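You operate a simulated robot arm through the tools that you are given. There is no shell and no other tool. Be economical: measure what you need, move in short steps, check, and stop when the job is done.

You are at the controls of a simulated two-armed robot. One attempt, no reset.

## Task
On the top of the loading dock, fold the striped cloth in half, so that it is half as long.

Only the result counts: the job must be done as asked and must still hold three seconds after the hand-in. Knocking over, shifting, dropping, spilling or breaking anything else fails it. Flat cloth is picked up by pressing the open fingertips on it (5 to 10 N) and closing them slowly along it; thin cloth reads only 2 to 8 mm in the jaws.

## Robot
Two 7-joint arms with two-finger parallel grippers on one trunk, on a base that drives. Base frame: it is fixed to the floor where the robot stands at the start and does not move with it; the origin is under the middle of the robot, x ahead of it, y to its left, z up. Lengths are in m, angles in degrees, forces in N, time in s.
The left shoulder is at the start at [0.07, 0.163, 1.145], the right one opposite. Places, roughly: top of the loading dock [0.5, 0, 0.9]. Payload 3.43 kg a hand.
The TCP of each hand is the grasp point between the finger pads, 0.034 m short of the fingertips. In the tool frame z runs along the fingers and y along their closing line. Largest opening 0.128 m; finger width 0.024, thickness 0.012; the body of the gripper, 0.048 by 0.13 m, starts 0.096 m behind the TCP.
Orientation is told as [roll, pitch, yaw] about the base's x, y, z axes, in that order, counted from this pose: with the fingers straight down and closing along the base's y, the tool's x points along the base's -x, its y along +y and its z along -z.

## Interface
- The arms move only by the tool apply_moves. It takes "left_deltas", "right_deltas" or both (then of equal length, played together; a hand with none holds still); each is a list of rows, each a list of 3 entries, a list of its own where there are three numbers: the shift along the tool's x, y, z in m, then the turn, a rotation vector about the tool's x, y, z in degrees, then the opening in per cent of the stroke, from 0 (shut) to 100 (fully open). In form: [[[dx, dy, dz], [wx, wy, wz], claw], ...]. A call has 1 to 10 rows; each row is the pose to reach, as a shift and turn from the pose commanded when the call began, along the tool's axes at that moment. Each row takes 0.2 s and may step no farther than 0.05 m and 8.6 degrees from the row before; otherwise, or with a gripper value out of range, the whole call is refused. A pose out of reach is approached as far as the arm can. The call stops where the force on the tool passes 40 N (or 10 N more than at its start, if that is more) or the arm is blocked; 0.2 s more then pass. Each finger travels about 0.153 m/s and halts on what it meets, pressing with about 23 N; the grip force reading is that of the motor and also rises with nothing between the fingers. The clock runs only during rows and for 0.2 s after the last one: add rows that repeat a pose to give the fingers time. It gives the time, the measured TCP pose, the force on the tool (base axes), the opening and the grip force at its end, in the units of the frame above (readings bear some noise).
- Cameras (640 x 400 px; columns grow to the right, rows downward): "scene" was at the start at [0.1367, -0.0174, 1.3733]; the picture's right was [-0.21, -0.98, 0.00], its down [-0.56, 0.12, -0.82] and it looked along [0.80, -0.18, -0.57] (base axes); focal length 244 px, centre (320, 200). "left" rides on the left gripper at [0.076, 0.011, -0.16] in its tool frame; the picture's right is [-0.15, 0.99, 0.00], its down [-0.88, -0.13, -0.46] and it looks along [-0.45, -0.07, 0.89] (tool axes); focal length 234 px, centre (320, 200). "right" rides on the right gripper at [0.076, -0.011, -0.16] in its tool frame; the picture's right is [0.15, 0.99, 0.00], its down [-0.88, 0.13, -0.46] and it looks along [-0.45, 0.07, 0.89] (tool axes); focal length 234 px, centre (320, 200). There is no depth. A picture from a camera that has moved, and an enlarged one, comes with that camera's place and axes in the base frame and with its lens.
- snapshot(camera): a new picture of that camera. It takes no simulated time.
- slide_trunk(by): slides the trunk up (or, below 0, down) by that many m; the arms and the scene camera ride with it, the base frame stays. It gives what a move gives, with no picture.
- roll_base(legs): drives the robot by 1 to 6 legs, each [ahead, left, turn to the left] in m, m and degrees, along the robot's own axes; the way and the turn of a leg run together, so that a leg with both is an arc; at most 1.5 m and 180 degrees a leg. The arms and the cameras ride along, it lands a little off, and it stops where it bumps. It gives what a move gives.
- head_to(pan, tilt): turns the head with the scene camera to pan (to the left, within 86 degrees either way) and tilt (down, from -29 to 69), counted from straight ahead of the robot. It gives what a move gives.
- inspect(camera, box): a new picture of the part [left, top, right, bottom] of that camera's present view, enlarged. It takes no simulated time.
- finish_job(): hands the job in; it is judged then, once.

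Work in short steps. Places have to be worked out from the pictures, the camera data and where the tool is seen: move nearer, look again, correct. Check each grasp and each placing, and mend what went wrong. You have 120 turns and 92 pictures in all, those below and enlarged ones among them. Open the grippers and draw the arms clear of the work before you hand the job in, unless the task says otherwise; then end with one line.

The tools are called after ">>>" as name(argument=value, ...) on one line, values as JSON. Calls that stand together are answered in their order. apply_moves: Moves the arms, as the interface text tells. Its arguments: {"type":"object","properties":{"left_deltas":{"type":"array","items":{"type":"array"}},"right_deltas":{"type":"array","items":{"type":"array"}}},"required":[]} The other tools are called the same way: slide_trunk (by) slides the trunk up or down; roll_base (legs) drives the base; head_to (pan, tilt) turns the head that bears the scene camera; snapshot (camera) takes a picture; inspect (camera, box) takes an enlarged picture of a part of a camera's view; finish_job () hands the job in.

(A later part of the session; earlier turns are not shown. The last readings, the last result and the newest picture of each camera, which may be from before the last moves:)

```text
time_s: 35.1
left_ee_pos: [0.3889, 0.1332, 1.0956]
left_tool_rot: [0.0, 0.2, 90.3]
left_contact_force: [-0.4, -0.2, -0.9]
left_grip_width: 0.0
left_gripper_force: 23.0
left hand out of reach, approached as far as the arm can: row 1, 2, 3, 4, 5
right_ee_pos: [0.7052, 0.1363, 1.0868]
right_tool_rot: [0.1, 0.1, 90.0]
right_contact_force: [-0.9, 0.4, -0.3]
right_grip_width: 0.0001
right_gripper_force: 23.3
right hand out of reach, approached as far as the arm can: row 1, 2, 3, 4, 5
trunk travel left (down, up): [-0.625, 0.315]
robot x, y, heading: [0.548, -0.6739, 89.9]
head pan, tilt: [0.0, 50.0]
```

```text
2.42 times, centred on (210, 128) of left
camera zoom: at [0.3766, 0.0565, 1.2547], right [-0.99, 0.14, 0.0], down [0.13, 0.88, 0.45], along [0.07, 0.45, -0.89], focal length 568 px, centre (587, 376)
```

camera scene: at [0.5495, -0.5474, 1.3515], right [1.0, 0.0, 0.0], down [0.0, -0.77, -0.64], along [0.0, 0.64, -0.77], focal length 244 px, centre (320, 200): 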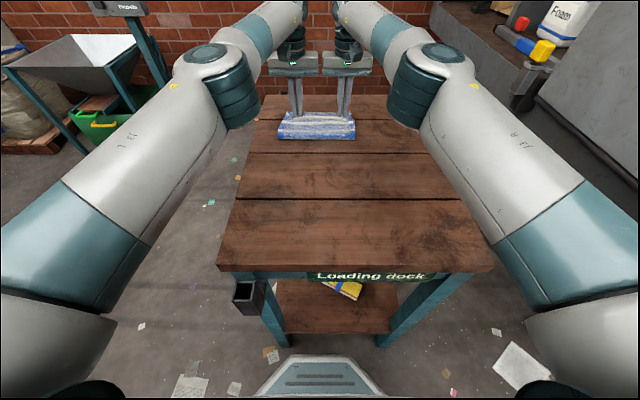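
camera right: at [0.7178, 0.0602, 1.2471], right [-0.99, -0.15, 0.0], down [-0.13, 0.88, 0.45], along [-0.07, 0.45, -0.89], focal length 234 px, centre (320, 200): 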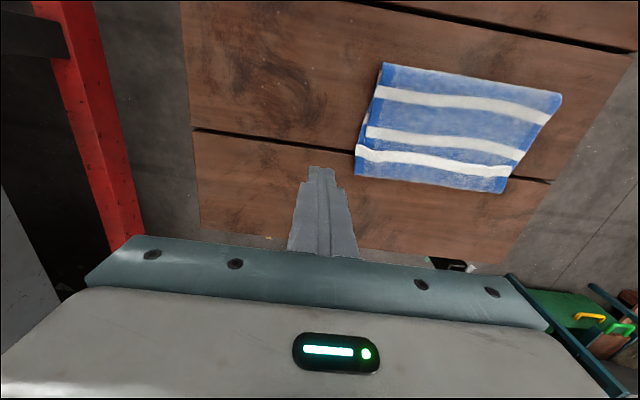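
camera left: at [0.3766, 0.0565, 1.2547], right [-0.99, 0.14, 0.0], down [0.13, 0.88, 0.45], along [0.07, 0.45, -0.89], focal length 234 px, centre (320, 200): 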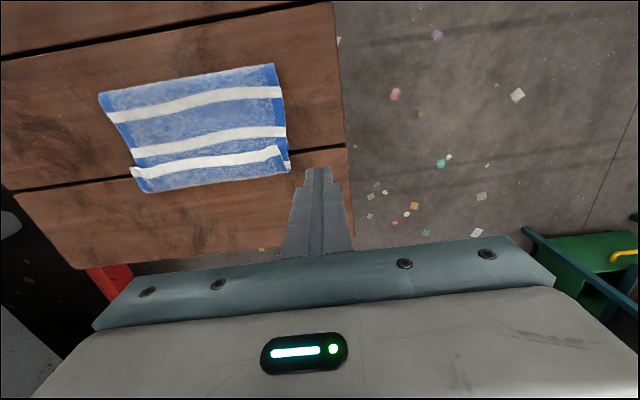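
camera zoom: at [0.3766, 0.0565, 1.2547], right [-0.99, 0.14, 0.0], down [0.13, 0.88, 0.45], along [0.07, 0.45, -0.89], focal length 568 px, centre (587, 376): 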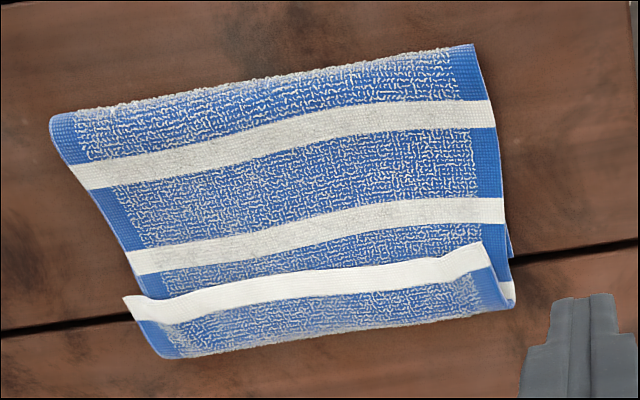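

The hem turned back on itself: flap about 4 cm (edge y≈0.126, turn y≈0.168), crease at y≈0.035 instead of ~0.01. I'll regrasp the hem and relay it better; first I edge the base 4 cm closer for reach.

>>> roll_base(legs=[[0.04, 0, 0]])

>>> apply_moves(left_deltas=[[[0.0, 0, 0], [0, 0, 0], 24], [[0.0, 0, 0], [0, 0, 0], 24]], right_deltas=[[[0.0, 0, 0], [0, 0, 0], 24], [[0.0, 0, 0], [0, 0, 0], 24]])

>>> snapshot(camera="scene")

```text
time_s: 36.0
left_ee_pos: [0.3886, 0.1686, 1.0978]
left_tool_rot: [0.0, -0.1, 90.1]
left_contact_force: [-0.4, 0.1, 0.2]
left_grip_width: 0.0
left_gripper_force: 23.1
right_ee_pos: [0.7057, 0.1716, 1.0899]
right_tool_rot: [0.0, -0.1, 90.1]
right_contact_force: [-0.9, 0.6, 0.4]
right_grip_width: 0.0
right_gripper_force: 23.1
trunk travel left (down, up): [-0.625, 0.315]
robot x, y, heading: [0.5521, -0.6371, 90.2]
head pan, tilt: [0.0, 50.0]
```

```text
time_s: 36.6
left_ee_pos: [0.3884, 0.1709, 1.0963]
left_tool_rot: [0.1, 0.0, 90.1]
left_contact_force: [-0.5, 0.1, 0.1]
left_grip_width: 0.0306
left_gripper_force: 0.1
right_ee_pos: [0.7064, 0.174, 1.0876]
right_tool_rot: [0.1, 0.2, 90.2]
right_contact_force: [-0.8, 0.2, 0.0]
right_grip_width: 0.0305
right_gripper_force: 0.1
trunk travel left (down, up): [-0.625, 0.315]
robot x, y, heading: [0.5507, -0.6389, 90.1]
head pan, tilt: [0.0, 50.0]
```

```text
54 pictures are left
camera scene: at [0.5496, -0.5074, 1.3513], right [1.0, 0.0, 0.0], down [0.0, -0.77, -0.64], along [0.0, 0.64, -0.77], focal length 244 px, centre (320, 200)
```

scene: 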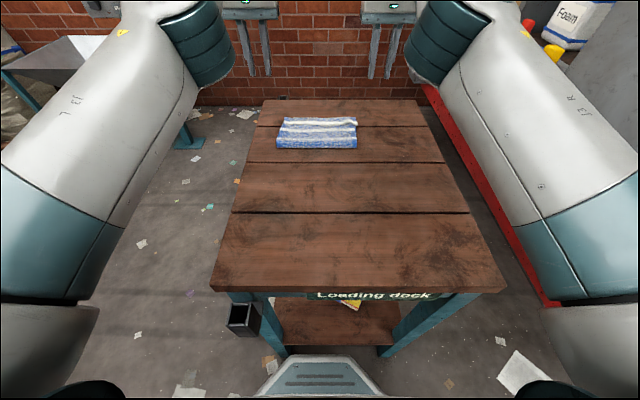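

Now to above the hem corners at about (0.479, 0.135) and (0.631, 0.135), TCP z≈1.01.

>>> apply_moves(left_deltas=[[[0.009, -0.022, 0.02], [0, 0, 0], 24], [[0.018, -0.045, 0.04], [0, 0, 0], 24], [[0.027, -0.068, 0.06], [0, 0, 0], 24], [[0.036, -0.091, 0.086], [0, 0, 0], 24], [[0.036, -0.091, 0.086], [0, 0, 0], 24]], right_deltas=[[[0.01, 0.019, 0.02], [0, 0, 0], 24], [[0.02, 0.038, 0.04], [0, 0, 0], 24], [[0.03, 0.057, 0.06], [0, 0, 0], 24], [[0.039, 0.075, 0.078], [0, 0, 0], 24], [[0.039, 0.075, 0.078], [0, 0, 0], 24]])

>>> snapshot(camera="left")

>>> snapshot(camera="right")

```text
time_s: 37.8
left_ee_pos: [0.4778, 0.1401, 1.009]
left_tool_rot: [-0.1, 0.1, 90.3]
left_contact_force: [-0.5, -0.1, 0.4]
left_grip_width: 0.0306
left_gripper_force: 0.0
left hand out of reach, approached as far as the arm can: row 1
right_ee_pos: [0.6286, 0.1747, 1.0202]
right_tool_rot: [-0.1, 0.2, 90.2]
right_contact_force: [-0.8, 0.5, 0.6]
right_grip_width: 0.0307
right_gripper_force: 0.1
right hand out of reach, approached as far as the arm can: row 1, 2, 3, 4, 5
trunk travel left (down, up): [-0.625, 0.315]
robot x, y, heading: [0.5495, -0.6387, 90.3]
head pan, tilt: [0.0, 50.0]
```

```text
53 pictures are left
camera left: at [0.4652, 0.0632, 1.1671], right [-0.99, 0.14, 0.0], down [0.13, 0.88, 0.45], along [0.07, 0.45, -0.89], focal length 234 px, centre (320, 200)
```

left: 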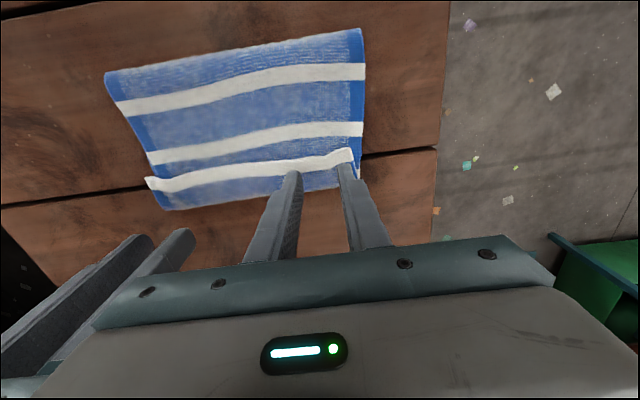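

```text
52 pictures are left
camera right: at [0.6402, 0.1003, 1.1796], right [-0.99, -0.15, 0.0], down [-0.13, 0.88, 0.45], along [-0.07, 0.45, -0.89], focal length 234 px, centre (320, 200)
```

right: 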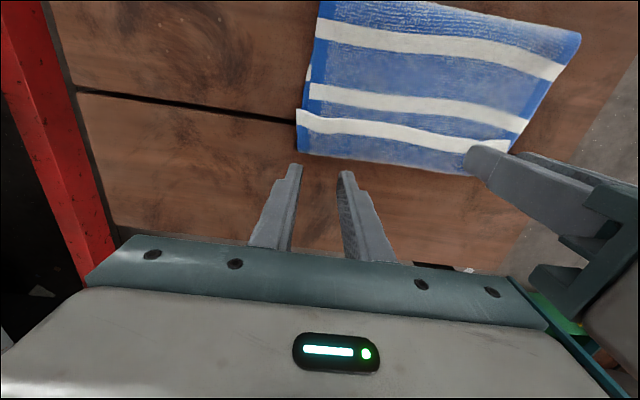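

The right's commanded pose still lies beyond reach, so I'll pull it back further and see.

>>> apply_moves(right_deltas=[[[0.02, 0, 0], [0, 0, 0], 24], [[0.035, 0, 0], [0, 0, 0], 24], [[0.035, 0, 0], [0, 0, 0], 24]])

```text
time_s: 38.6
left_ee_pos: [0.4789, 0.138, 1.0091]
left_tool_rot: [0.0, 0.1, 90.0]
left_contact_force: [-0.3, -0.3, -0.3]
left_grip_width: 0.0307
left_gripper_force: 0.1
right_ee_pos: [0.6314, 0.1746, 1.0204]
right_tool_rot: [0.0, 0.2, 90.2]
right_contact_force: [0.3, 0.8, 0.1]
right_grip_width: 0.0307
right_gripper_force: 0.2
right hand out of reach, approached as far as the arm can: row 1, 2, 3
trunk travel left (down, up): [-0.625, 0.315]
robot x, y, heading: [0.5495, -0.6334, 90.2]
head pan, tilt: [0.0, 50.0]
```

>>> apply_moves(right_deltas=[[[0.03, 0, -0.01], [0, 0, 0], 24], [[0.06, 0, -0.02], [0, 0, 0], 24], [[0.09, 0, -0.02], [0, 0, 0], 24]])

```text
time_s: 39.4
left_ee_pos: [0.4786, 0.1387, 1.0082]
left_tool_rot: [0.0, 0.1, 90.1]
left_contact_force: [0.3, 0.0, 0.2]
left_grip_width: 0.0307
left_gripper_force: 0.1
right_ee_pos: [0.6324, 0.1685, 1.0616]
right_tool_rot: [0.0, 0.2, 90.1]
right_contact_force: [1.0, -0.2, -0.1]
right_grip_width: 0.0308
right_gripper_force: 0.0
right hand out of reach, approached as far as the arm can: row 1, 2, 3
trunk travel left (down, up): [-0.625, 0.315]
robot x, y, heading: [0.5483, -0.6332, 90.3]
head pan, tilt: [0.0, 50.0]
```

The right arm seems stuck near a straight-arm singularity. I'll wiggle it up and sideways, away from the left hand, to break it out.

>>> apply_moves(right_deltas=[[[0, -0.03, -0.02], [0, 0, 0], 24], [[0, -0.06, -0.03], [0, 0, 0], 24], [[0, -0.08, -0.03], [0, 0, 0], 24], [[0, -0.08, -0.03], [0, 0, 0], 24]])

>>> snapshot(camera="scene")

```text
time_s: 40.4
left_ee_pos: [0.4791, 0.1381, 1.0088]
left_tool_rot: [0.0, 0.1, 90.0]
left_contact_force: [-0.3, 0.0, 0.3]
left_grip_width: 0.0307
left_gripper_force: 0.0
right_ee_pos: [0.707, 0.1728, 1.0914]
right_tool_rot: [0.0, 0.1, 90.1]
right_contact_force: [-0.3, 0.6, -0.3]
right_grip_width: 0.031
right_gripper_force: 0.0
right hand out of reach, approached as far as the arm can: row 2, 3, 4
trunk travel left (down, up): [-0.625, 0.315]
robot x, y, heading: [0.5517, -0.6377, 90.1]
head pan, tilt: [0.0, 50.0]
```

```text
51 pictures are left
camera scene: at [0.5493, -0.5077, 1.3514], right [1.0, 0.0, 0.0], down [0.0, -0.77, -0.64], along [0.0, 0.64, -0.77], focal length 244 px, centre (320, 200)
```

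scene: 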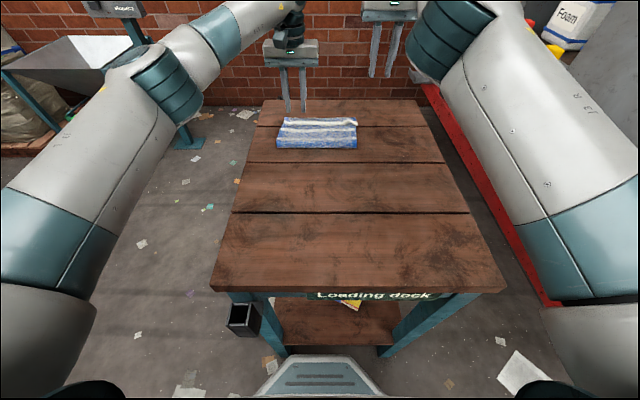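

>>> apply_moves(right_deltas=[[[0.03, 0.01, 0.03], [0, 0, 0], 24], [[0.06, 0.02, 0.05], [0, 0, 0], 24], [[0.09, 0.03, 0.06], [0, 0, 0], 24], [[0.09, 0.03, 0.06], [0, 0, 0], 24]])

```text
time_s: 41.4
left_ee_pos: [0.4776, 0.1391, 1.0095]
left_tool_rot: [-0.1, 0.1, 90.1]
left_contact_force: [0.1, -0.3, -0.2]
left_grip_width: 0.0309
left_gripper_force: 0.0
right_ee_pos: [0.6935, 0.1787, 1.0631]
right_tool_rot: [-0.1, 0.2, 90.1]
right_contact_force: [-0.3, -0.2, 0.7]
right_grip_width: 0.0307
right_gripper_force: 0.0
right hand out of reach, approached as far as the arm can: row 1, 2, 3, 4
trunk travel left (down, up): [-0.625, 0.315]
robot x, y, heading: [0.5521, -0.64, 90.3]
head pan, tilt: [0.0, 50.0]
```

Pure translations don't release it. I'll try tilting the fingers outward, which draws the wrist back, together with a pull toward the robot.

>>> apply_moves(right_deltas=[[[0, 0, 0], [0, -8, 0], 24], [[0.02, 0, 0], [0, -16, 0], 24], [[0.05, 0, 0], [0, -20, 0], 24], [[0.08, 0, 0], [0, -20, 0], 24], [[0.08, 0, 0], [0, -20, 0], 24]])

```text
time_s: 42.6
left_ee_pos: [0.4777, 0.1392, 1.0096]
left_tool_rot: [0.0, 0.1, 90.2]
left_contact_force: [-0.2, -0.6, 0.2]
left_grip_width: 0.0302
left_gripper_force: 0.1
right_ee_pos: [0.6914, 0.2454, 1.1285]
right_tool_rot: [-0.1, -19.9, 90.1]
right_contact_force: [-0.8, -0.1, -0.3]
right_grip_width: 0.0305
right_gripper_force: 0.1
right hand out of reach, approached as far as the arm can: row 1, 2, 3, 4, 5
trunk travel left (down, up): [-0.625, 0.315]
robot x, y, heading: [0.5522, -0.6334, 90.1]
head pan, tilt: [0.0, 50.0]
```

Still at the extension limit. I'll try one long pull-back of 0.3 m with some sideways and upward motion, well above the table.

>>> apply_moves(right_deltas=[[[0.03, -0.02, 0], [0, 0, 0], 24], [[0.06, -0.04, 0], [0, 0, 0], 24], [[0.1, -0.05, 0], [0, 0, 0], 24], [[0.14, -0.06, 0], [0, 0, 0], 24], [[0.18, -0.07, 0], [0, 0, 0], 24], [[0.22, -0.08, 0], [0, 0, 0], 24], [[0.25, -0.08, 0], [0, 0, 0], 24], [[0.25, -0.08, 0], [0, 0, 0], 24]])

>>> snapshot(camera="scene")

```text
time_s: 44.4
left_ee_pos: [0.4786, 0.1392, 1.0084]
left_tool_rot: [0.0, 0.1, 90.0]
left_contact_force: [0.1, -0.2, 0.1]
left_grip_width: 0.0307
left_gripper_force: 0.1
right_ee_pos: [0.7015, 0.2478, 1.1294]
right_tool_rot: [0.0, -19.9, 90.1]
right_contact_force: [-0.2, 0.0, 0.5]
right_grip_width: 0.0307
right_gripper_force: 0.1
right hand out of reach, approached as far as the arm can: row 1, 2, 3, 4, 5, 6, 7, 8
trunk travel left (down, up): [-0.625, 0.315]
robot x, y, heading: [0.5495, -0.6374, 90.3]
head pan, tilt: [0.0, 50.0]
```

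```text
50 pictures are left
camera scene: at [0.5496, -0.5076, 1.3513], right [1.0, 0.0, 0.0], down [0.0, -0.77, -0.64], along [0.0, 0.64, -0.77], focal length 244 px, centre (320, 200)
```

scene: 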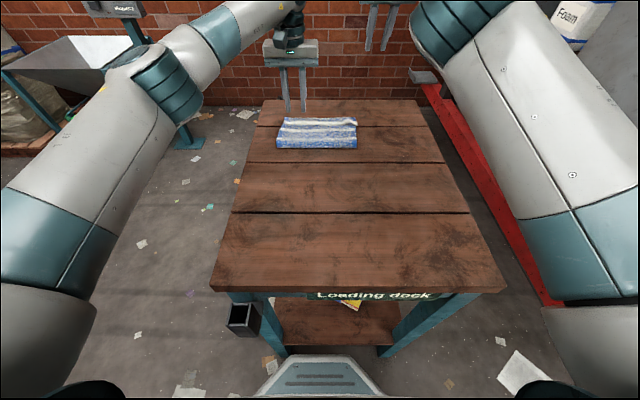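

I'll restore the vertical orientation and sweep inward and downward briskly, mirroring the move that freed the left arm.

>>> apply_moves(right_deltas=[[[0.03, 0, 0.0], [0, 8, 0], 24], [[0.06, 0, 0.02], [0, 15, 0], 24], [[0.08, 0, 0.04], [0, 20, 0], 24], [[0.11, 0.035, 0.06], [0, 20, 0], 24], [[0.13, 0.065, 0.09], [0, 20, 0], 24], [[0.14, 0.065, 0.12], [0, 20, 0], 24], [[0.14, 0.065, 0.12], [0, 20, 0], 24]])

```text
refused: row 4 steps farther than a row can; nothing moved
```

>>> apply_moves(right_deltas=[[[0.03, 0, 0.0], [0, 8, 0], 24], [[0.06, 0, 0.02], [0, 15, 0], 24], [[0.08, 0, 0.04], [0, 20, 0], 24], [[0.105, 0.035, 0.06], [0, 20, 0], 24], [[0.12, 0.065, 0.09], [0, 20, 0], 24], [[0.14, 0.065, 0.12], [0, 20, 0], 24], [[0.14, 0.065, 0.12], [0, 20, 0], 24]])

```text
time_s: 46.0
left_ee_pos: [0.4785, 0.1383, 1.009]
left_tool_rot: [-0.1, 0.0, 90.2]
left_contact_force: [-0.7, -0.2, -0.3]
left_grip_width: 0.0306
left_gripper_force: 0.1
right_ee_pos: [0.6321, 0.1654, 0.9724]
right_tool_rot: [0.0, 0.0, 90.1]
right_contact_force: [1.0, 0.2, 0.0]
right_grip_width: 0.0309
right_gripper_force: 0.0
right hand out of reach, approached as far as the arm can: row 1, 2, 3
trunk travel left (down, up): [-0.625, 0.315]
robot x, y, heading: [0.5471, -0.6351, 90.3]
head pan, tilt: [0.0, 50.0]
```

The right arm is free again. I'll raise it and align with the left at y≈0.139, z≈1.01.

>>> apply_moves(right_deltas=[[[0.0, 0, -0.02], [0, 0, 0], 24], [[0.015, 0, -0.037], [0, 0, 0], 24], [[0.0265, 0, -0.037], [0, 0, 0], 24], [[0.0265, 0, -0.037], [0, 0, 0], 24]])

>>> inspect(camera="right", box=[240, 0, 640, 250])

>>> inspect(camera="left", box=[80, 0, 480, 250])

```text
time_s: 47.0
left_ee_pos: [0.4786, 0.1392, 1.0089]
left_tool_rot: [0.0, 0.0, 90.2]
left_contact_force: [-0.5, -0.1, 0.0]
left_grip_width: 0.0308
left_gripper_force: 0.1
right_ee_pos: [0.6321, 0.1392, 1.0099]
right_tool_rot: [0.0, 0.2, 90.1]
right_contact_force: [0.7, -0.8, 0.8]
right_grip_width: 0.0307
right_gripper_force: 0.1
trunk travel left (down, up): [-0.625, 0.315]
robot x, y, heading: [0.5517, -0.635, 90.3]
head pan, tilt: [0.0, 50.0]
```

```text
1.60 times, centred on (440, 125) of right
camera zoom: at [0.6432, 0.0622, 1.1693], right [-0.99, -0.15, 0.0], down [-0.13, 0.88, 0.45], along [-0.07, 0.45, -0.89], focal length 375 px, centre (128, 320)
```

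zoom: 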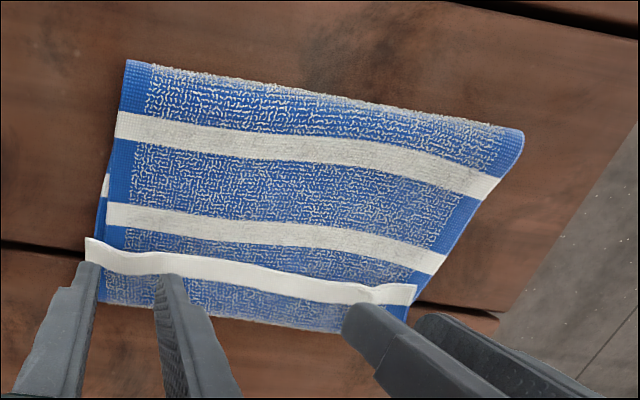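

```text
1.60 times, centred on (280, 125) of left
camera zoom: at [0.4671, 0.0624, 1.1681], right [-0.99, 0.14, 0.0], down [0.13, 0.88, 0.45], along [0.07, 0.45, -0.89], focal length 375 px, centre (384, 320)
```

zoom: 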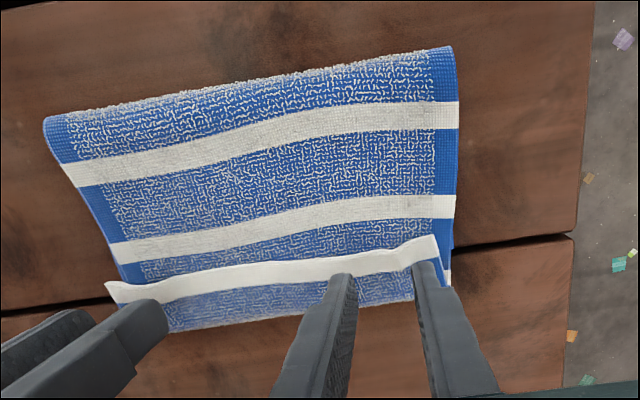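

Fingers are over the hem flap corners. I'll shift each 4 mm inward and descend toward contact.

>>> apply_moves(left_deltas=[[[0, -0.004, 0.02], [0, 0, 0], 24], [[0, -0.004, 0.03], [0, 0, 0], 24], [[0, -0.004, 0.034], [0, 0, 0], 24], [[0, -0.004, 0.037], [0, 0, 0], 24]], right_deltas=[[[0, 0.004, 0.02], [0, 0, 0], 24], [[0, 0.004, 0.03], [0, 0, 0], 24], [[0, 0.004, 0.034], [0, 0, 0], 24], [[0, 0.004, 0.037], [0, 0, 0], 24]])

```text
time_s: 48.0
left_ee_pos: [0.4827, 0.1377, 0.9742]
left_tool_rot: [0.1, 0.2, 90.2]
left_contact_force: [0.2, 0.1, -0.3]
left_grip_width: 0.0307
left_gripper_force: 0.0
right_ee_pos: [0.6303, 0.1369, 0.973]
right_tool_rot: [0.0, 0.2, 90.0]
right_contact_force: [0.8, 0.4, 0.2]
right_grip_width: 0.0304
right_gripper_force: 0.1
trunk travel left (down, up): [-0.625, 0.315]
robot x, y, heading: [0.5481, -0.6356, 90.2]
head pan, tilt: [0.0, 50.0]
```

>>> apply_moves(left_deltas=[[[0, 0, 0.003], [0, 0, 0], 24], [[0, 0, 0.005], [0, 0, 0], 24]], right_deltas=[[[0, 0, 0.003], [0, 0, 0], 24], [[0, 0, 0.005], [0, 0, 0], 24]])

>>> inspect(camera="left", box=[80, 0, 480, 250])

```text
time_s: 48.6
left_ee_pos: [0.4828, 0.1366, 0.9693]
left_tool_rot: [0.1, 0.0, 90.3]
left_contact_force: [-0.3, 0.5, 3.1]
left_grip_width: 0.0303
left_gripper_force: 0.0
right_ee_pos: [0.6295, 0.1374, 0.9685]
right_tool_rot: [0.1, 0.0, 90.1]
right_contact_force: [1.2, -0.6, 1.9]
right_grip_width: 0.0305
right_gripper_force: 0.0
trunk travel left (down, up): [-0.625, 0.315]
robot x, y, heading: [0.5509, -0.6368, 90.1]
head pan, tilt: [0.0, 50.0]
```

```text
1.60 times, centred on (280, 125) of left
camera zoom: at [0.472, 0.0599, 1.1282], right [-0.99, 0.14, 0.0], down [0.13, 0.88, 0.46], along [0.07, 0.45, -0.89], focal length 375 px, centre (384, 320)
```

zoom: 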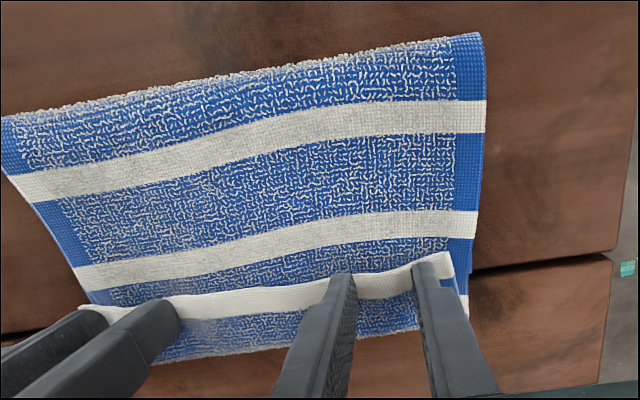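

Contact at z≈0.969. I'll press 1.5 mm more and close slowly on the top flap.

>>> apply_moves(left_deltas=[[[0, 0, 0.0012], [0, 0, 0], 24], [[0, 0, 0.0012], [0, 0, 0], 21], [[0, 0, 0.0012], [0, 0, 0], 18], [[0, 0, 0.0012], [0, 0, 0], 15], [[0, 0, 0.0012], [0, 0, 0], 12], [[0, 0, 0.0012], [0, 0, 0], 9], [[0, 0, 0.0012], [0, 0, 0], 6], [[0, 0, 0.0012], [0, 0, 0], 3], [[0, 0, 0.0012], [0, 0, 0], 0], [[0, 0, 0.0012], [0, 0, 0], 0]], right_deltas=[[[0, 0, 0.0018], [0, 0, 0], 24], [[0, 0, 0.0018], [0, 0, 0], 21], [[0, 0, 0.0018], [0, 0, 0], 18], [[0, 0, 0.0018], [0, 0, 0], 15], [[0, 0, 0.0018], [0, 0, 0], 12], [[0, 0, 0.0018], [0, 0, 0], 9], [[0, 0, 0.0018], [0, 0, 0], 6], [[0, 0, 0.0018], [0, 0, 0], 3], [[0, 0, 0.0018], [0, 0, 0], 0], [[0, 0, 0.0018], [0, 0, 0], 0]])

>>> inspect(camera="left", box=[80, 0, 480, 250])

>>> inspect(camera="right", box=[240, 0, 640, 250])

```text
time_s: 50.8
left_ee_pos: [0.4835, 0.1355, 0.9682]
left_tool_rot: [0.0, 0.0, 90.1]
left_contact_force: [3.7, -0.1, 4.0]
left_grip_width: 0.0039
left_gripper_force: 23.1
right_ee_pos: [0.6291, 0.1371, 0.9674]
right_tool_rot: [0.0, 0.0, 90.2]
right_contact_force: [-5.1, 0.4, 4.1]
right_grip_width: 0.0039
right_gripper_force: 23.3
trunk travel left (down, up): [-0.625, 0.315]
robot x, y, heading: [0.5517, -0.6384, 90.2]
head pan, tilt: [0.0, 50.0]
```

```text
1.60 times, centred on (280, 125) of left
camera zoom: at [0.4725, 0.0588, 1.1273], right [-0.99, 0.14, 0.0], down [0.13, 0.88, 0.46], along [0.07, 0.45, -0.89], focal length 375 px, centre (384, 320)
```

zoom: 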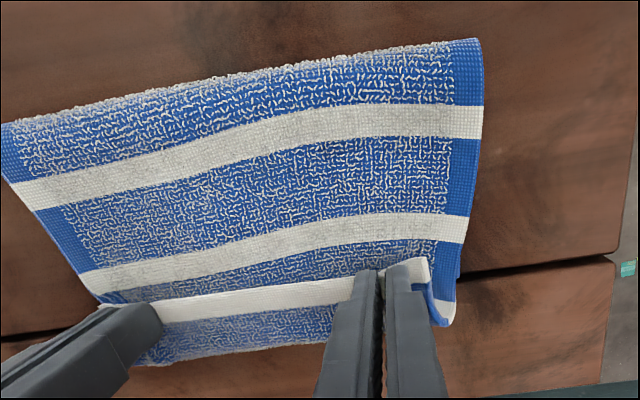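

```text
1.60 times, centred on (440, 125) of right
camera zoom: at [0.6408, 0.0606, 1.1276], right [-0.99, -0.15, 0.0], down [-0.13, 0.88, 0.46], along [-0.07, 0.45, -0.89], focal length 375 px, centre (128, 320)
```

zoom: 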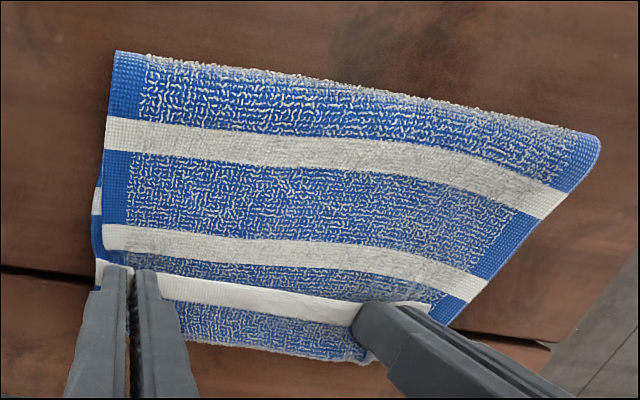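

Both hold 3.9 mm, the top flap only. I'll lift and swing back over the intended crease to pull the slack out.

>>> apply_moves(left_deltas=[[[0.002, -0.001, -0.025], [0, 0, 0], 0], [[0.012, -0.001, -0.05], [0, 0, 0], 0], [[0.028, -0.001, -0.075], [0, 0, 0], 0], [[0.048, -0.001, -0.095], [0, 0, 0], 0], [[0.07, -0.001, -0.112], [0, 0, 0], 0], [[0.095, -0.001, -0.125], [0, 0, 0], 0], [[0.12, -0.001, -0.131], [0, 0, 0], 0], [[0.12, -0.001, -0.131], [0, 0, 0], 0]], right_deltas=[[[0.002, 0.001, -0.025], [0, 0, 0], 0], [[0.012, 0.001, -0.05], [0, 0, 0], 0], [[0.028, 0.001, -0.075], [0, 0, 0], 0], [[0.048, 0.001, -0.095], [0, 0, 0], 0], [[0.07, 0.001, -0.112], [0, 0, 0], 0], [[0.095, 0.001, -0.125], [0, 0, 0], 0], [[0.12, 0.001, -0.131], [0, 0, 0], 0], [[0.12, 0.001, -0.131], [0, 0, 0], 0]])

>>> snapshot(camera="left")

>>> inspect(camera="scene", box=[220, 40, 420, 165])

```text
time_s: 52.6
left_ee_pos: [0.4829, 0.0163, 1.0968]
left_tool_rot: [0.0, 0.0, 90.1]
left_contact_force: [5.1, 0.9, -1.7]
left_grip_width: 0.0035
left_gripper_force: 22.8
right_ee_pos: [0.6283, 0.0176, 1.094]
right_tool_rot: [0.1, 0.1, 90.1]
right_contact_force: [-4.4, -0.8, -0.5]
right_grip_width: 0.0036
right_gripper_force: 22.7
trunk travel left (down, up): [-0.625, 0.315]
robot x, y, heading: [0.5478, -0.6368, 90.4]
head pan, tilt: [0.0, 50.0]
```

```text
44 pictures are left
camera left: at [0.4715, -0.0604, 1.2569], right [-0.99, 0.14, 0.0], down [0.13, 0.88, 0.45], along [0.07, 0.45, -0.89], focal length 234 px, centre (320, 200)
```

left: 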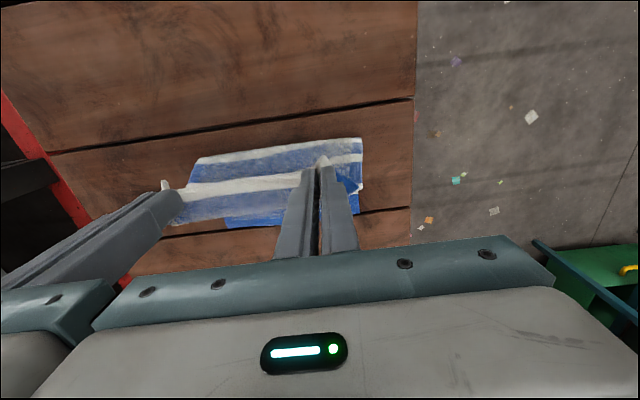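

```text
3.20 times, centred on (320, 102) of scene
camera zoom: at [0.5497, -0.5067, 1.3512], right [1.0, 0.0, 0.0], down [0.0, -0.77, -0.64], along [0.0, 0.64, -0.77], focal length 779 px, centre (320, 512)
```

zoom: 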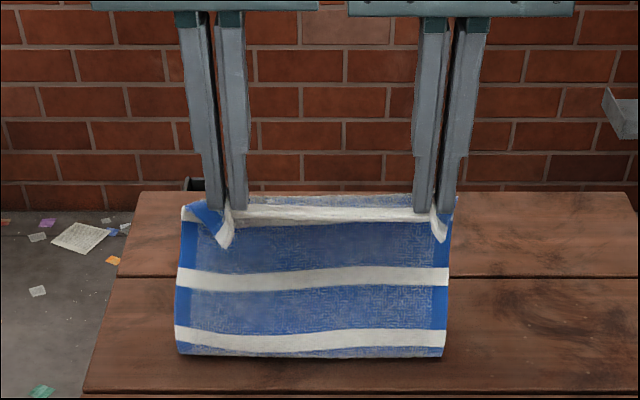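

The crease now sits at y≈0.011, with the far edge near 0.15. I'll move slightly further back, then lay down on a tauter arc ending at y≈0.12, so the remaining hem flap can be flipped outward afterwards.

>>> apply_moves(left_deltas=[[[0.012, 0, 0.004], [0, 0, 0], 0], [[0.022, 0, 0.008], [0, 0, 0], 0], [[0.004, 0, 0.008], [0, 0, 0], 0], [[-0.015, 0, 0.012], [0, 0, 0], 0], [[-0.0455, 0, 0.025], [0, 0, 0], 0], [[-0.071, 0, 0.045], [0, 0, 0], 0], [[-0.091, 0, 0.0705], [0, 0, 0], 0], [[-0.101, 0, 0.1], [0, 0, 0], 0], [[-0.103, 0, 0.123], [0, 0, 0], 0], [[-0.103, 0, 0.123], [0, 0, 0], 0]], right_deltas=[[[0.012, 0, 0.004], [0, 0, 0], 0], [[0.022, 0, 0.008], [0, 0, 0], 0], [[0.004, 0, 0.008], [0, 0, 0], 0], [[-0.015, 0, 0.012], [0, 0, 0], 0], [[-0.0455, 0, 0.025], [0, 0, 0], 0], [[-0.071, 0, 0.045], [0, 0, 0], 0], [[-0.091, 0, 0.0705], [0, 0, 0], 0], [[-0.101, 0, 0.1], [0, 0, 0], 0], [[-0.103, 0, 0.123], [0, 0, 0], 0], [[-0.103, 0, 0.123], [0, 0, 0], 0]])

>>> snapshot(camera="left")

>>> inspect(camera="scene", box=[240, 75, 400, 175])

```text
time_s: 54.8
left_ee_pos: [0.4859, 0.1181, 0.9756]
left_tool_rot: [0.1, -0.1, 90.2]
left_contact_force: [0.9, 0.1, 0.2]
left_grip_width: 0.0039
left_gripper_force: 23.0
right_ee_pos: [0.6274, 0.1203, 0.9763]
right_tool_rot: [0.0, -0.1, 90.0]
right_contact_force: [0.4, 0.3, 0.1]
right_grip_width: 0.0036
right_gripper_force: 23.3
trunk travel left (down, up): [-0.625, 0.315]
robot x, y, heading: [0.5492, -0.6322, 89.8]
head pan, tilt: [0.0, 50.0]
```

```text
42 pictures are left
camera left: at [0.4748, 0.0414, 1.1344], right [-0.99, 0.14, 0.0], down [0.13, 0.88, 0.46], along [0.07, 0.45, -0.89], focal length 234 px, centre (320, 200)
```

left: 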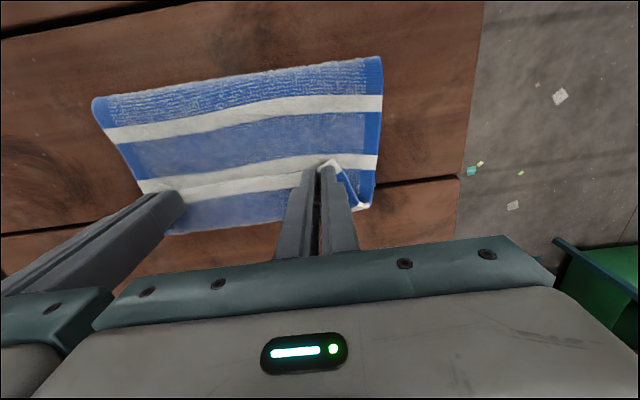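

```text
4.00 times, centred on (320, 125) of scene
camera zoom: at [0.5497, -0.5082, 1.3514], right [1.0, 0.0, 0.0], down [0.0, -0.77, -0.64], along [0.0, 0.64, -0.77], focal length 974 px, centre (320, 500)
```

zoom: 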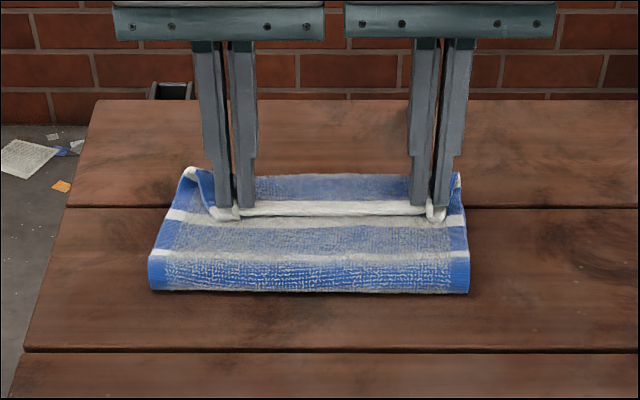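

The stiff cloth bulged past the hands and rolled the crease forward to y≈0.03. I'll swing back again, then come down shorter (y≈0.075) so the crease stays near 0, and unroll the hem outward low afterwards.

>>> apply_moves(left_deltas=[[[0.002, 0, -0.03], [0, 0, 0], 0], [[0.02, 0, -0.065], [0, 0, 0], 0], [[0.05, 0, -0.095], [0, 0, 0], 0], [[0.09, 0, -0.115], [0, 0, 0], 0], [[0.125, 0, -0.115], [0, 0, 0], 0], [[0.14, 0, -0.11], [0, 0, 0], 0], [[0.14, 0, -0.11], [0, 0, 0], 0]], right_deltas=[[[0.002, 0, -0.03], [0, 0, 0], 0], [[0.02, 0, -0.065], [0, 0, 0], 0], [[0.05, 0, -0.095], [0, 0, 0], 0], [[0.09, 0, -0.115], [0, 0, 0], 0], [[0.125, 0, -0.115], [0, 0, 0], 0], [[0.14, 0, -0.11], [0, 0, 0], 0], [[0.14, 0, -0.11], [0, 0, 0], 0]])

>>> inspect(camera="scene", box=[220, 50, 420, 175])

>>> snapshot(camera="left")

```text
time_s: 56.4
left_ee_pos: [0.4839, -0.0208, 1.0857]
left_tool_rot: [0.0, 0.2, 90.3]
left_contact_force: [2.7, -0.5, -0.8]
left_grip_width: 0.0036
left_gripper_force: 23.2
right_ee_pos: [0.6279, -0.0206, 1.0822]
right_tool_rot: [0.0, 0.1, 90.1]
right_contact_force: [-2.8, 0.3, -0.2]
right_grip_width: 0.0038
right_gripper_force: 22.7
trunk travel left (down, up): [-0.625, 0.315]
robot x, y, heading: [0.5481, -0.6376, 90.5]
head pan, tilt: [0.0, 50.0]
```

```text
3.20 times, centred on (320, 112) of scene
camera zoom: at [0.5495, -0.5077, 1.3514], right [1.0, 0.0, 0.0], down [0.0, -0.77, -0.64], along [0.0, 0.64, -0.77], focal length 779 px, centre (320, 480)
```

zoom: 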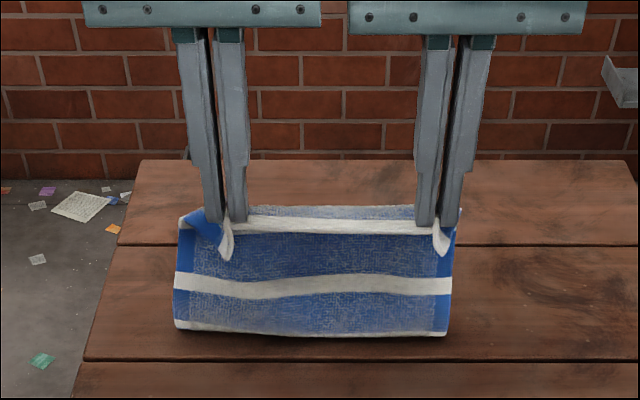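

```text
39 pictures are left
camera left: at [0.4727, -0.0985, 1.2456], right [-0.99, 0.14, 0.0], down [0.13, 0.88, 0.45], along [0.07, 0.45, -0.89], focal length 234 px, centre (320, 200)
```

left: 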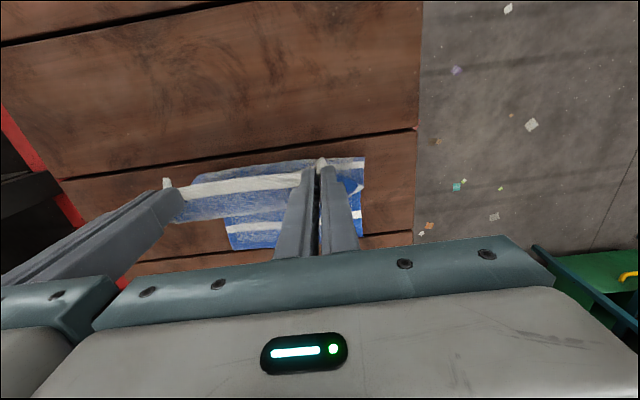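

Lower edge at y≈0.138, crease at ≈0. I'll step 1 cm further back and then descend on a short inner path to y≈0.06.

>>> apply_moves(left_deltas=[[[0.012, 0, 0.007], [0, 0, 0], 0], [[0.012, 0, 0.007], [0, 0, 0], 0], [[-0.011, 0, 0.017], [0, 0, 0], 0], [[-0.033, 0, 0.035], [0, 0, 0], 0], [[-0.053, 0, 0.055], [0, 0, 0], 0], [[-0.069, 0, 0.077], [0, 0, 0], 0], [[-0.081, 0, 0.1], [0, 0, 0], 0], [[-0.081, 0, 0.1], [0, 0, 0], 0]], right_deltas=[[[0.012, 0, 0.007], [0, 0, 0], 0], [[0.012, 0, 0.007], [0, 0, 0], 0], [[-0.011, 0, 0.017], [0, 0, 0], 0], [[-0.033, 0, 0.035], [0, 0, 0], 0], [[-0.053, 0, 0.055], [0, 0, 0], 0], [[-0.069, 0, 0.077], [0, 0, 0], 0], [[-0.081, 0, 0.1], [0, 0, 0], 0], [[-0.081, 0, 0.1], [0, 0, 0], 0]])

>>> inspect(camera="scene", box=[240, 75, 400, 175])

>>> snapshot(camera="left")

```text
time_s: 58.2
left_ee_pos: [0.4839, 0.0603, 0.9845]
left_tool_rot: [0.0, 0.0, 90.1]
left_contact_force: [2.4, -0.3, -0.5]
left_grip_width: 0.0037
left_gripper_force: 23.0
right_ee_pos: [0.6279, 0.0622, 0.9844]
right_tool_rot: [0.0, -0.1, 90.0]
right_contact_force: [-2.0, -0.4, -0.1]
right_grip_width: 0.0039
right_gripper_force: 23.1
trunk travel left (down, up): [-0.625, 0.315]
robot x, y, heading: [0.5487, -0.6372, 90.3]
head pan, tilt: [0.0, 50.0]
```

```text
4.00 times, centred on (320, 125) of scene
camera zoom: at [0.5498, -0.5084, 1.3515], right [1.0, 0.0, 0.0], down [0.0, -0.77, -0.64], along [0.0, 0.64, -0.77], focal length 974 px, centre (320, 500)
```

zoom: 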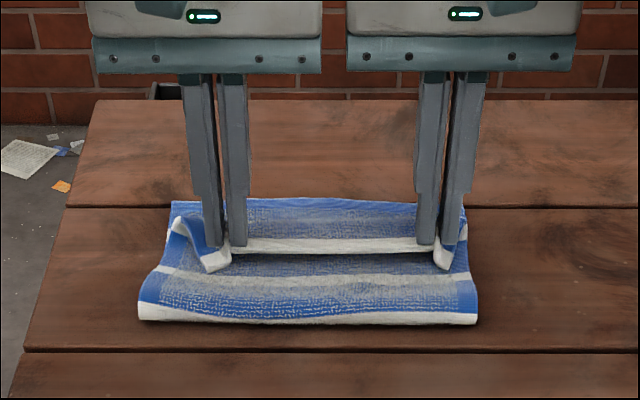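

```text
37 pictures are left
camera left: at [0.4729, -0.0174, 1.1428], right [-0.99, 0.14, 0.0], down [0.13, 0.88, 0.46], along [0.07, 0.45, -0.89], focal length 234 px, centre (320, 200)
```

left: 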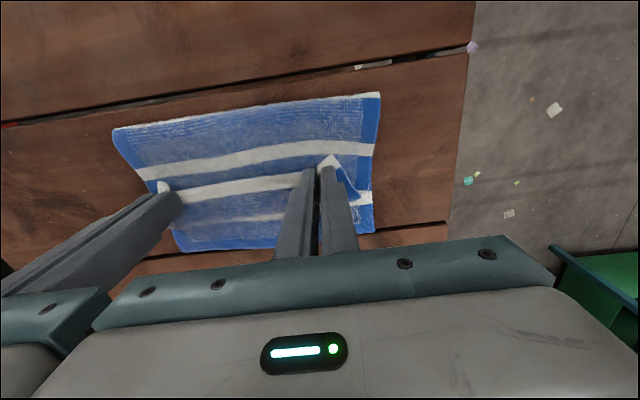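

The crease is at y≈−0.006 and the lower edge at 0.136. Now a slow, low traverse outward to y≈0.105.

>>> apply_moves(left_deltas=[[[-0.008, 0, 0.002], [0, 0, 0], 0], [[-0.016, 0, 0.003], [0, 0, 0], 0], [[-0.024, 0, 0.004], [0, 0, 0], 0], [[-0.032, 0, 0.005], [0, 0, 0], 0], [[-0.04, 0, 0.005], [0, 0, 0], 0], [[-0.045, 0, 0.007], [0, 0, 0], 0], [[-0.045, 0, 0.007], [0, 0, 0], 0]], right_deltas=[[[-0.008, 0, 0.002], [0, 0, 0], 0], [[-0.016, 0, 0.003], [0, 0, 0], 0], [[-0.024, 0, 0.004], [0, 0, 0], 0], [[-0.032, 0, 0.005], [0, 0, 0], 0], [[-0.04, 0, 0.005], [0, 0, 0], 0], [[-0.045, 0, 0.007], [0, 0, 0], 0], [[-0.045, 0, 0.007], [0, 0, 0], 0]])

>>> inspect(camera="scene", box=[240, 75, 400, 175])

>>> snapshot(camera="left")

```text
time_s: 59.8
left_ee_pos: [0.4847, 0.1035, 0.9791]
left_tool_rot: [0.0, 0.1, 90.2]
left_contact_force: [1.5, 0.1, 1.2]
left_grip_width: 0.004
left_gripper_force: 22.6
right_ee_pos: [0.6276, 0.1051, 0.9774]
right_tool_rot: [0.0, 0.1, 90.0]
right_contact_force: [-1.6, -0.8, 0.7]
right_grip_width: 0.0035
right_gripper_force: 22.8
trunk travel left (down, up): [-0.625, 0.315]
robot x, y, heading: [0.5436, -0.6393, 90.1]
head pan, tilt: [0.0, 50.0]
```

```text
4.00 times, centred on (320, 125) of scene
camera zoom: at [0.5496, -0.5079, 1.3514], right [1.0, 0.0, 0.0], down [0.0, -0.77, -0.64], along [0.0, 0.64, -0.77], focal length 974 px, centre (320, 500)
```

zoom: 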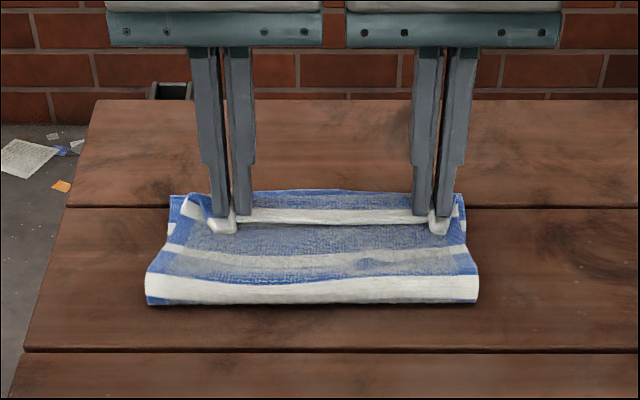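

```text
35 pictures are left
camera left: at [0.4736, 0.0277, 1.1374], right [-0.99, 0.14, 0.0], down [0.13, 0.88, 0.45], along [0.07, 0.45, -0.89], focal length 234 px, centre (320, 200)
```

left: 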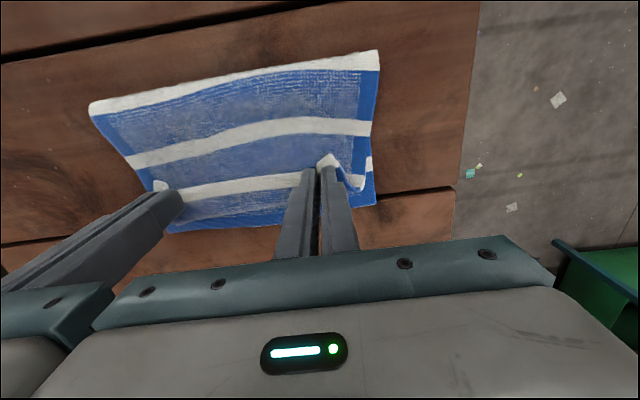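

The whole cloth slid about 1.5 cm but both layers now match well (crease 0.013, lower edge 0.15). I'll lower a little, release gently, and lift straight up.

>>> apply_moves(left_deltas=[[[0, 0, 0.006], [0, 0, 0], 0], [[0, 0, 0.006], [0, 0, 0], 7], [[0, 0, 0.006], [0, 0, 0], 14], [[0, 0, -0.015], [0, 0, 0], 14], [[0, 0, -0.05], [0, 0, 0], 14], [[0.045, 0, -0.07], [0, 0, 0], 14], [[0.085, 0, -0.07], [0, 0, 0], 0], [[0.085, 0, -0.07], [0, 0, 0], 0]], right_deltas=[[[0, 0, 0.006], [0, 0, 0], 0], [[0, 0, 0.006], [0, 0, 0], 7], [[0, 0, 0.006], [0, 0, 0], 14], [[0, 0, -0.015], [0, 0, 0], 14], [[0, 0, -0.05], [0, 0, 0], 14], [[0.045, 0, -0.07], [0, 0, 0], 14], [[0.085, 0, -0.07], [0, 0, 0], 0], [[0.085, 0, -0.07], [0, 0, 0], 0]])

>>> inspect(camera="left", box=[100, 50, 420, 250])

>>> inspect(camera="scene", box=[240, 75, 400, 175])

```text
time_s: 61.6
left_ee_pos: [0.4857, 0.0202, 1.0488]
left_tool_rot: [-0.1, 0.1, 90.3]
left_contact_force: [-0.3, -0.1, 0.3]
left_grip_width: 0.0
left_gripper_force: 22.9
right_ee_pos: [0.6308, 0.0223, 1.0468]
right_tool_rot: [0.0, 0.3, 90.1]
right_contact_force: [0.5, 0.5, -0.1]
right_grip_width: 0.0
right_gripper_force: 23.0
trunk travel left (down, up): [-0.625, 0.315]
robot x, y, heading: [0.547, -0.6345, 90.0]
head pan, tilt: [0.0, 50.0]
```

```text
2.00 times, centred on (260, 150) of left
camera zoom: at [0.4748, -0.0562, 1.2072], right [-0.99, 0.14, 0.0], down [0.13, 0.88, 0.45], along [0.07, 0.45, -0.89], focal length 468 px, centre (440, 300)
```

zoom: 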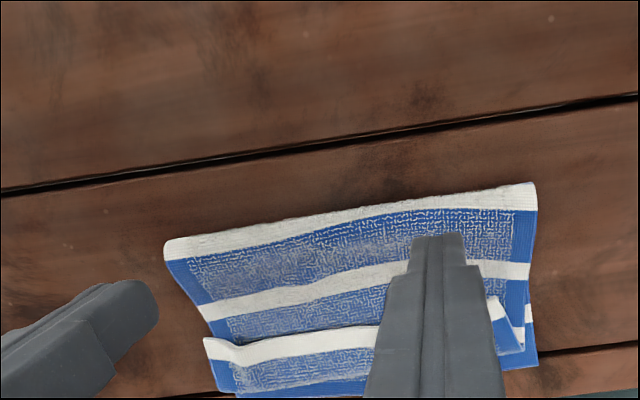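

```text
4.00 times, centred on (320, 125) of scene
camera zoom: at [0.5495, -0.5066, 1.3512], right [1.0, 0.0, 0.0], down [0.0, -0.77, -0.64], along [0.0, 0.64, -0.77], focal length 974 px, centre (320, 500)
```

zoom: 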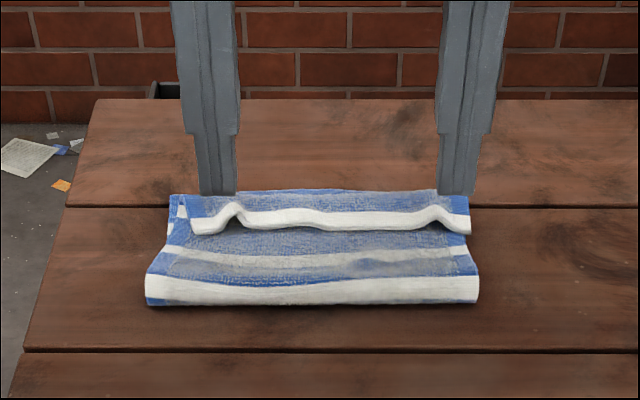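

The released hem flap stands facing me with its edge at y≈0.095. I'll slip the closed fingertips under it just above the upper layer, first lowering in front of it at y≈0.068.

>>> apply_moves(left_deltas=[[[-0.02, 0, 0.02], [0, 0, 0], 0], [[-0.043, 0, 0.04], [0, 0, 0], 0], [[-0.047, 0, 0.06], [0, 0, 0], 0], [[-0.047, 0, 0.074], [0, 0, 0], 0], [[-0.047, 0, 0.076], [0, 0, 0], 0]], right_deltas=[[[-0.02, 0, 0.02], [0, 0, 0], 0], [[-0.041, 0, 0.038], [0, 0, 0], 0], [[-0.045, 0, 0.058], [0, 0, 0], 0], [[-0.045, 0, 0.072], [0, 0, 0], 0], [[-0.045, 0, 0.074], [0, 0, 0], 0]])

>>> inspect(camera="scene", box=[240, 75, 400, 175])

>>> inspect(camera="left", box=[100, 50, 420, 250])

```text
time_s: 62.8
left_ee_pos: [0.486, 0.0649, 0.9739]
left_tool_rot: [-0.1, 0.1, 90.1]
left_contact_force: [0.4, -0.7, 0.1]
left_grip_width: 0.0
left_gripper_force: 23.0
right_ee_pos: [0.6294, 0.0666, 0.9724]
right_tool_rot: [0.0, -0.1, 90.1]
right_contact_force: [0.5, -0.7, 0.6]
right_grip_width: 0.0
right_gripper_force: 23.1
trunk travel left (down, up): [-0.625, 0.315]
robot x, y, heading: [0.5485, -0.6346, 90.3]
head pan, tilt: [0.0, 50.0]
```

```text
4.00 times, centred on (320, 125) of scene
camera zoom: at [0.5496, -0.5081, 1.3514], right [1.0, 0.0, 0.0], down [0.0, -0.77, -0.64], along [0.0, 0.64, -0.77], focal length 974 px, centre (320, 500)
```

zoom: 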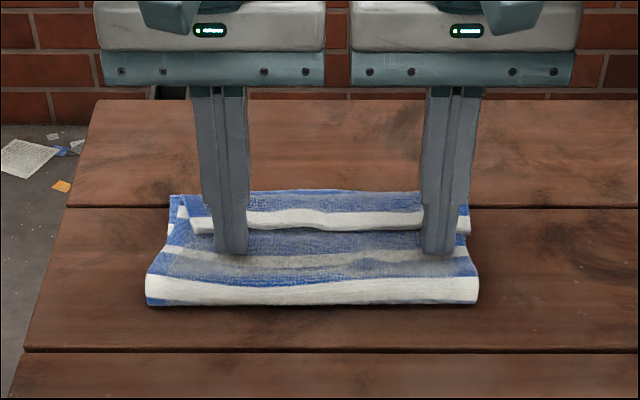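

```text
2.00 times, centred on (260, 150) of left
camera zoom: at [0.4747, -0.011, 1.1322], right [-0.99, 0.14, 0.0], down [0.13, 0.88, 0.45], along [0.07, 0.45, -0.89], focal length 468 px, centre (440, 300)
```

zoom: 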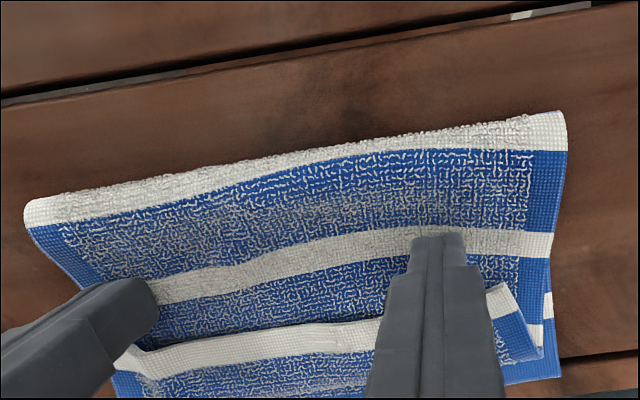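

Fingertips are in front of the hem. Now sweep under it and flip it over outward.

>>> apply_moves(left_deltas=[[[-0.01, 0, 0.002], [0, 0, 0], 0], [[-0.022, 0, 0.002], [0, 0, 0], 0], [[-0.034, 0, 0.001], [0, 0, 0], 0], [[-0.044, 0, -0.006], [0, 0, 0], 0], [[-0.056, 0, -0.018], [0, 0, 0], 0], [[-0.07, 0, -0.028], [0, 0, 0], 0], [[-0.084, 0, -0.03], [0, 0, 0], 0], [[-0.094, 0, -0.026], [0, 0, 0], 0]], right_deltas=[[[-0.01, 0, 0.001], [0, 0, 0], 0], [[-0.022, 0, 0.001], [0, 0, 0], 0], [[-0.034, 0, 0.0], [0, 0, 0], 0], [[-0.044, 0, -0.007], [0, 0, 0], 0], [[-0.056, 0, -0.019], [0, 0, 0], 0], [[-0.07, 0, -0.029], [0, 0, 0], 0], [[-0.084, 0, -0.031], [0, 0, 0], 0], [[-0.094, 0, -0.027], [0, 0, 0], 0]])

>>> inspect(camera="scene", box=[240, 75, 400, 175])

>>> snapshot(camera="left")

```text
time_s: 64.6
left_ee_pos: [0.4845, 0.1606, 0.9987]
left_tool_rot: [-0.1, 0.1, 90.1]
left_contact_force: [0.0, 0.0, 0.1]
left_grip_width: 0.0003
left_gripper_force: 22.6
right_ee_pos: [0.6282, 0.1634, 1.0015]
right_tool_rot: [0.1, 0.1, 90.1]
right_contact_force: [0.3, 1.2, -1.3]
right_grip_width: 0.0001
right_gripper_force: 23.0
trunk travel left (down, up): [-0.625, 0.315]
robot x, y, heading: [0.5484, -0.6357, 90.2]
head pan, tilt: [0.0, 50.0]
```

```text
4.00 times, centred on (320, 125) of scene
camera zoom: at [0.5498, -0.5071, 1.3513], right [1.0, 0.0, 0.0], down [0.0, -0.77, -0.64], along [0.0, 0.64, -0.77], focal length 974 px, centre (320, 500)
```

zoom: 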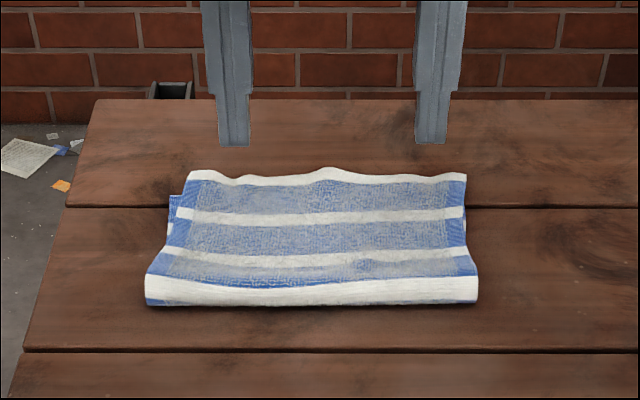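

```text
29 pictures are left
camera left: at [0.4735, 0.0841, 1.1584], right [-0.99, 0.14, 0.0], down [0.13, 0.88, 0.45], along [0.07, 0.45, -0.89], focal length 234 px, centre (320, 200)
```

left: 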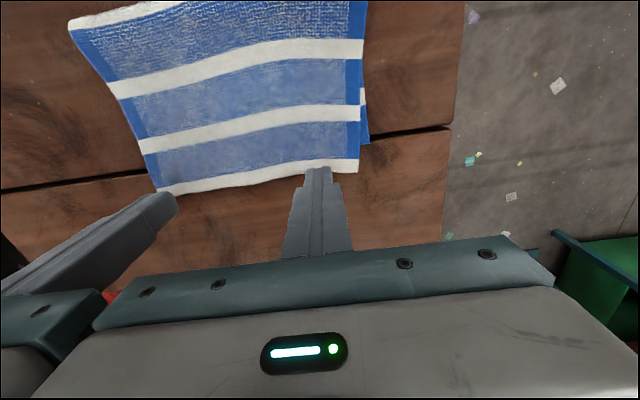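

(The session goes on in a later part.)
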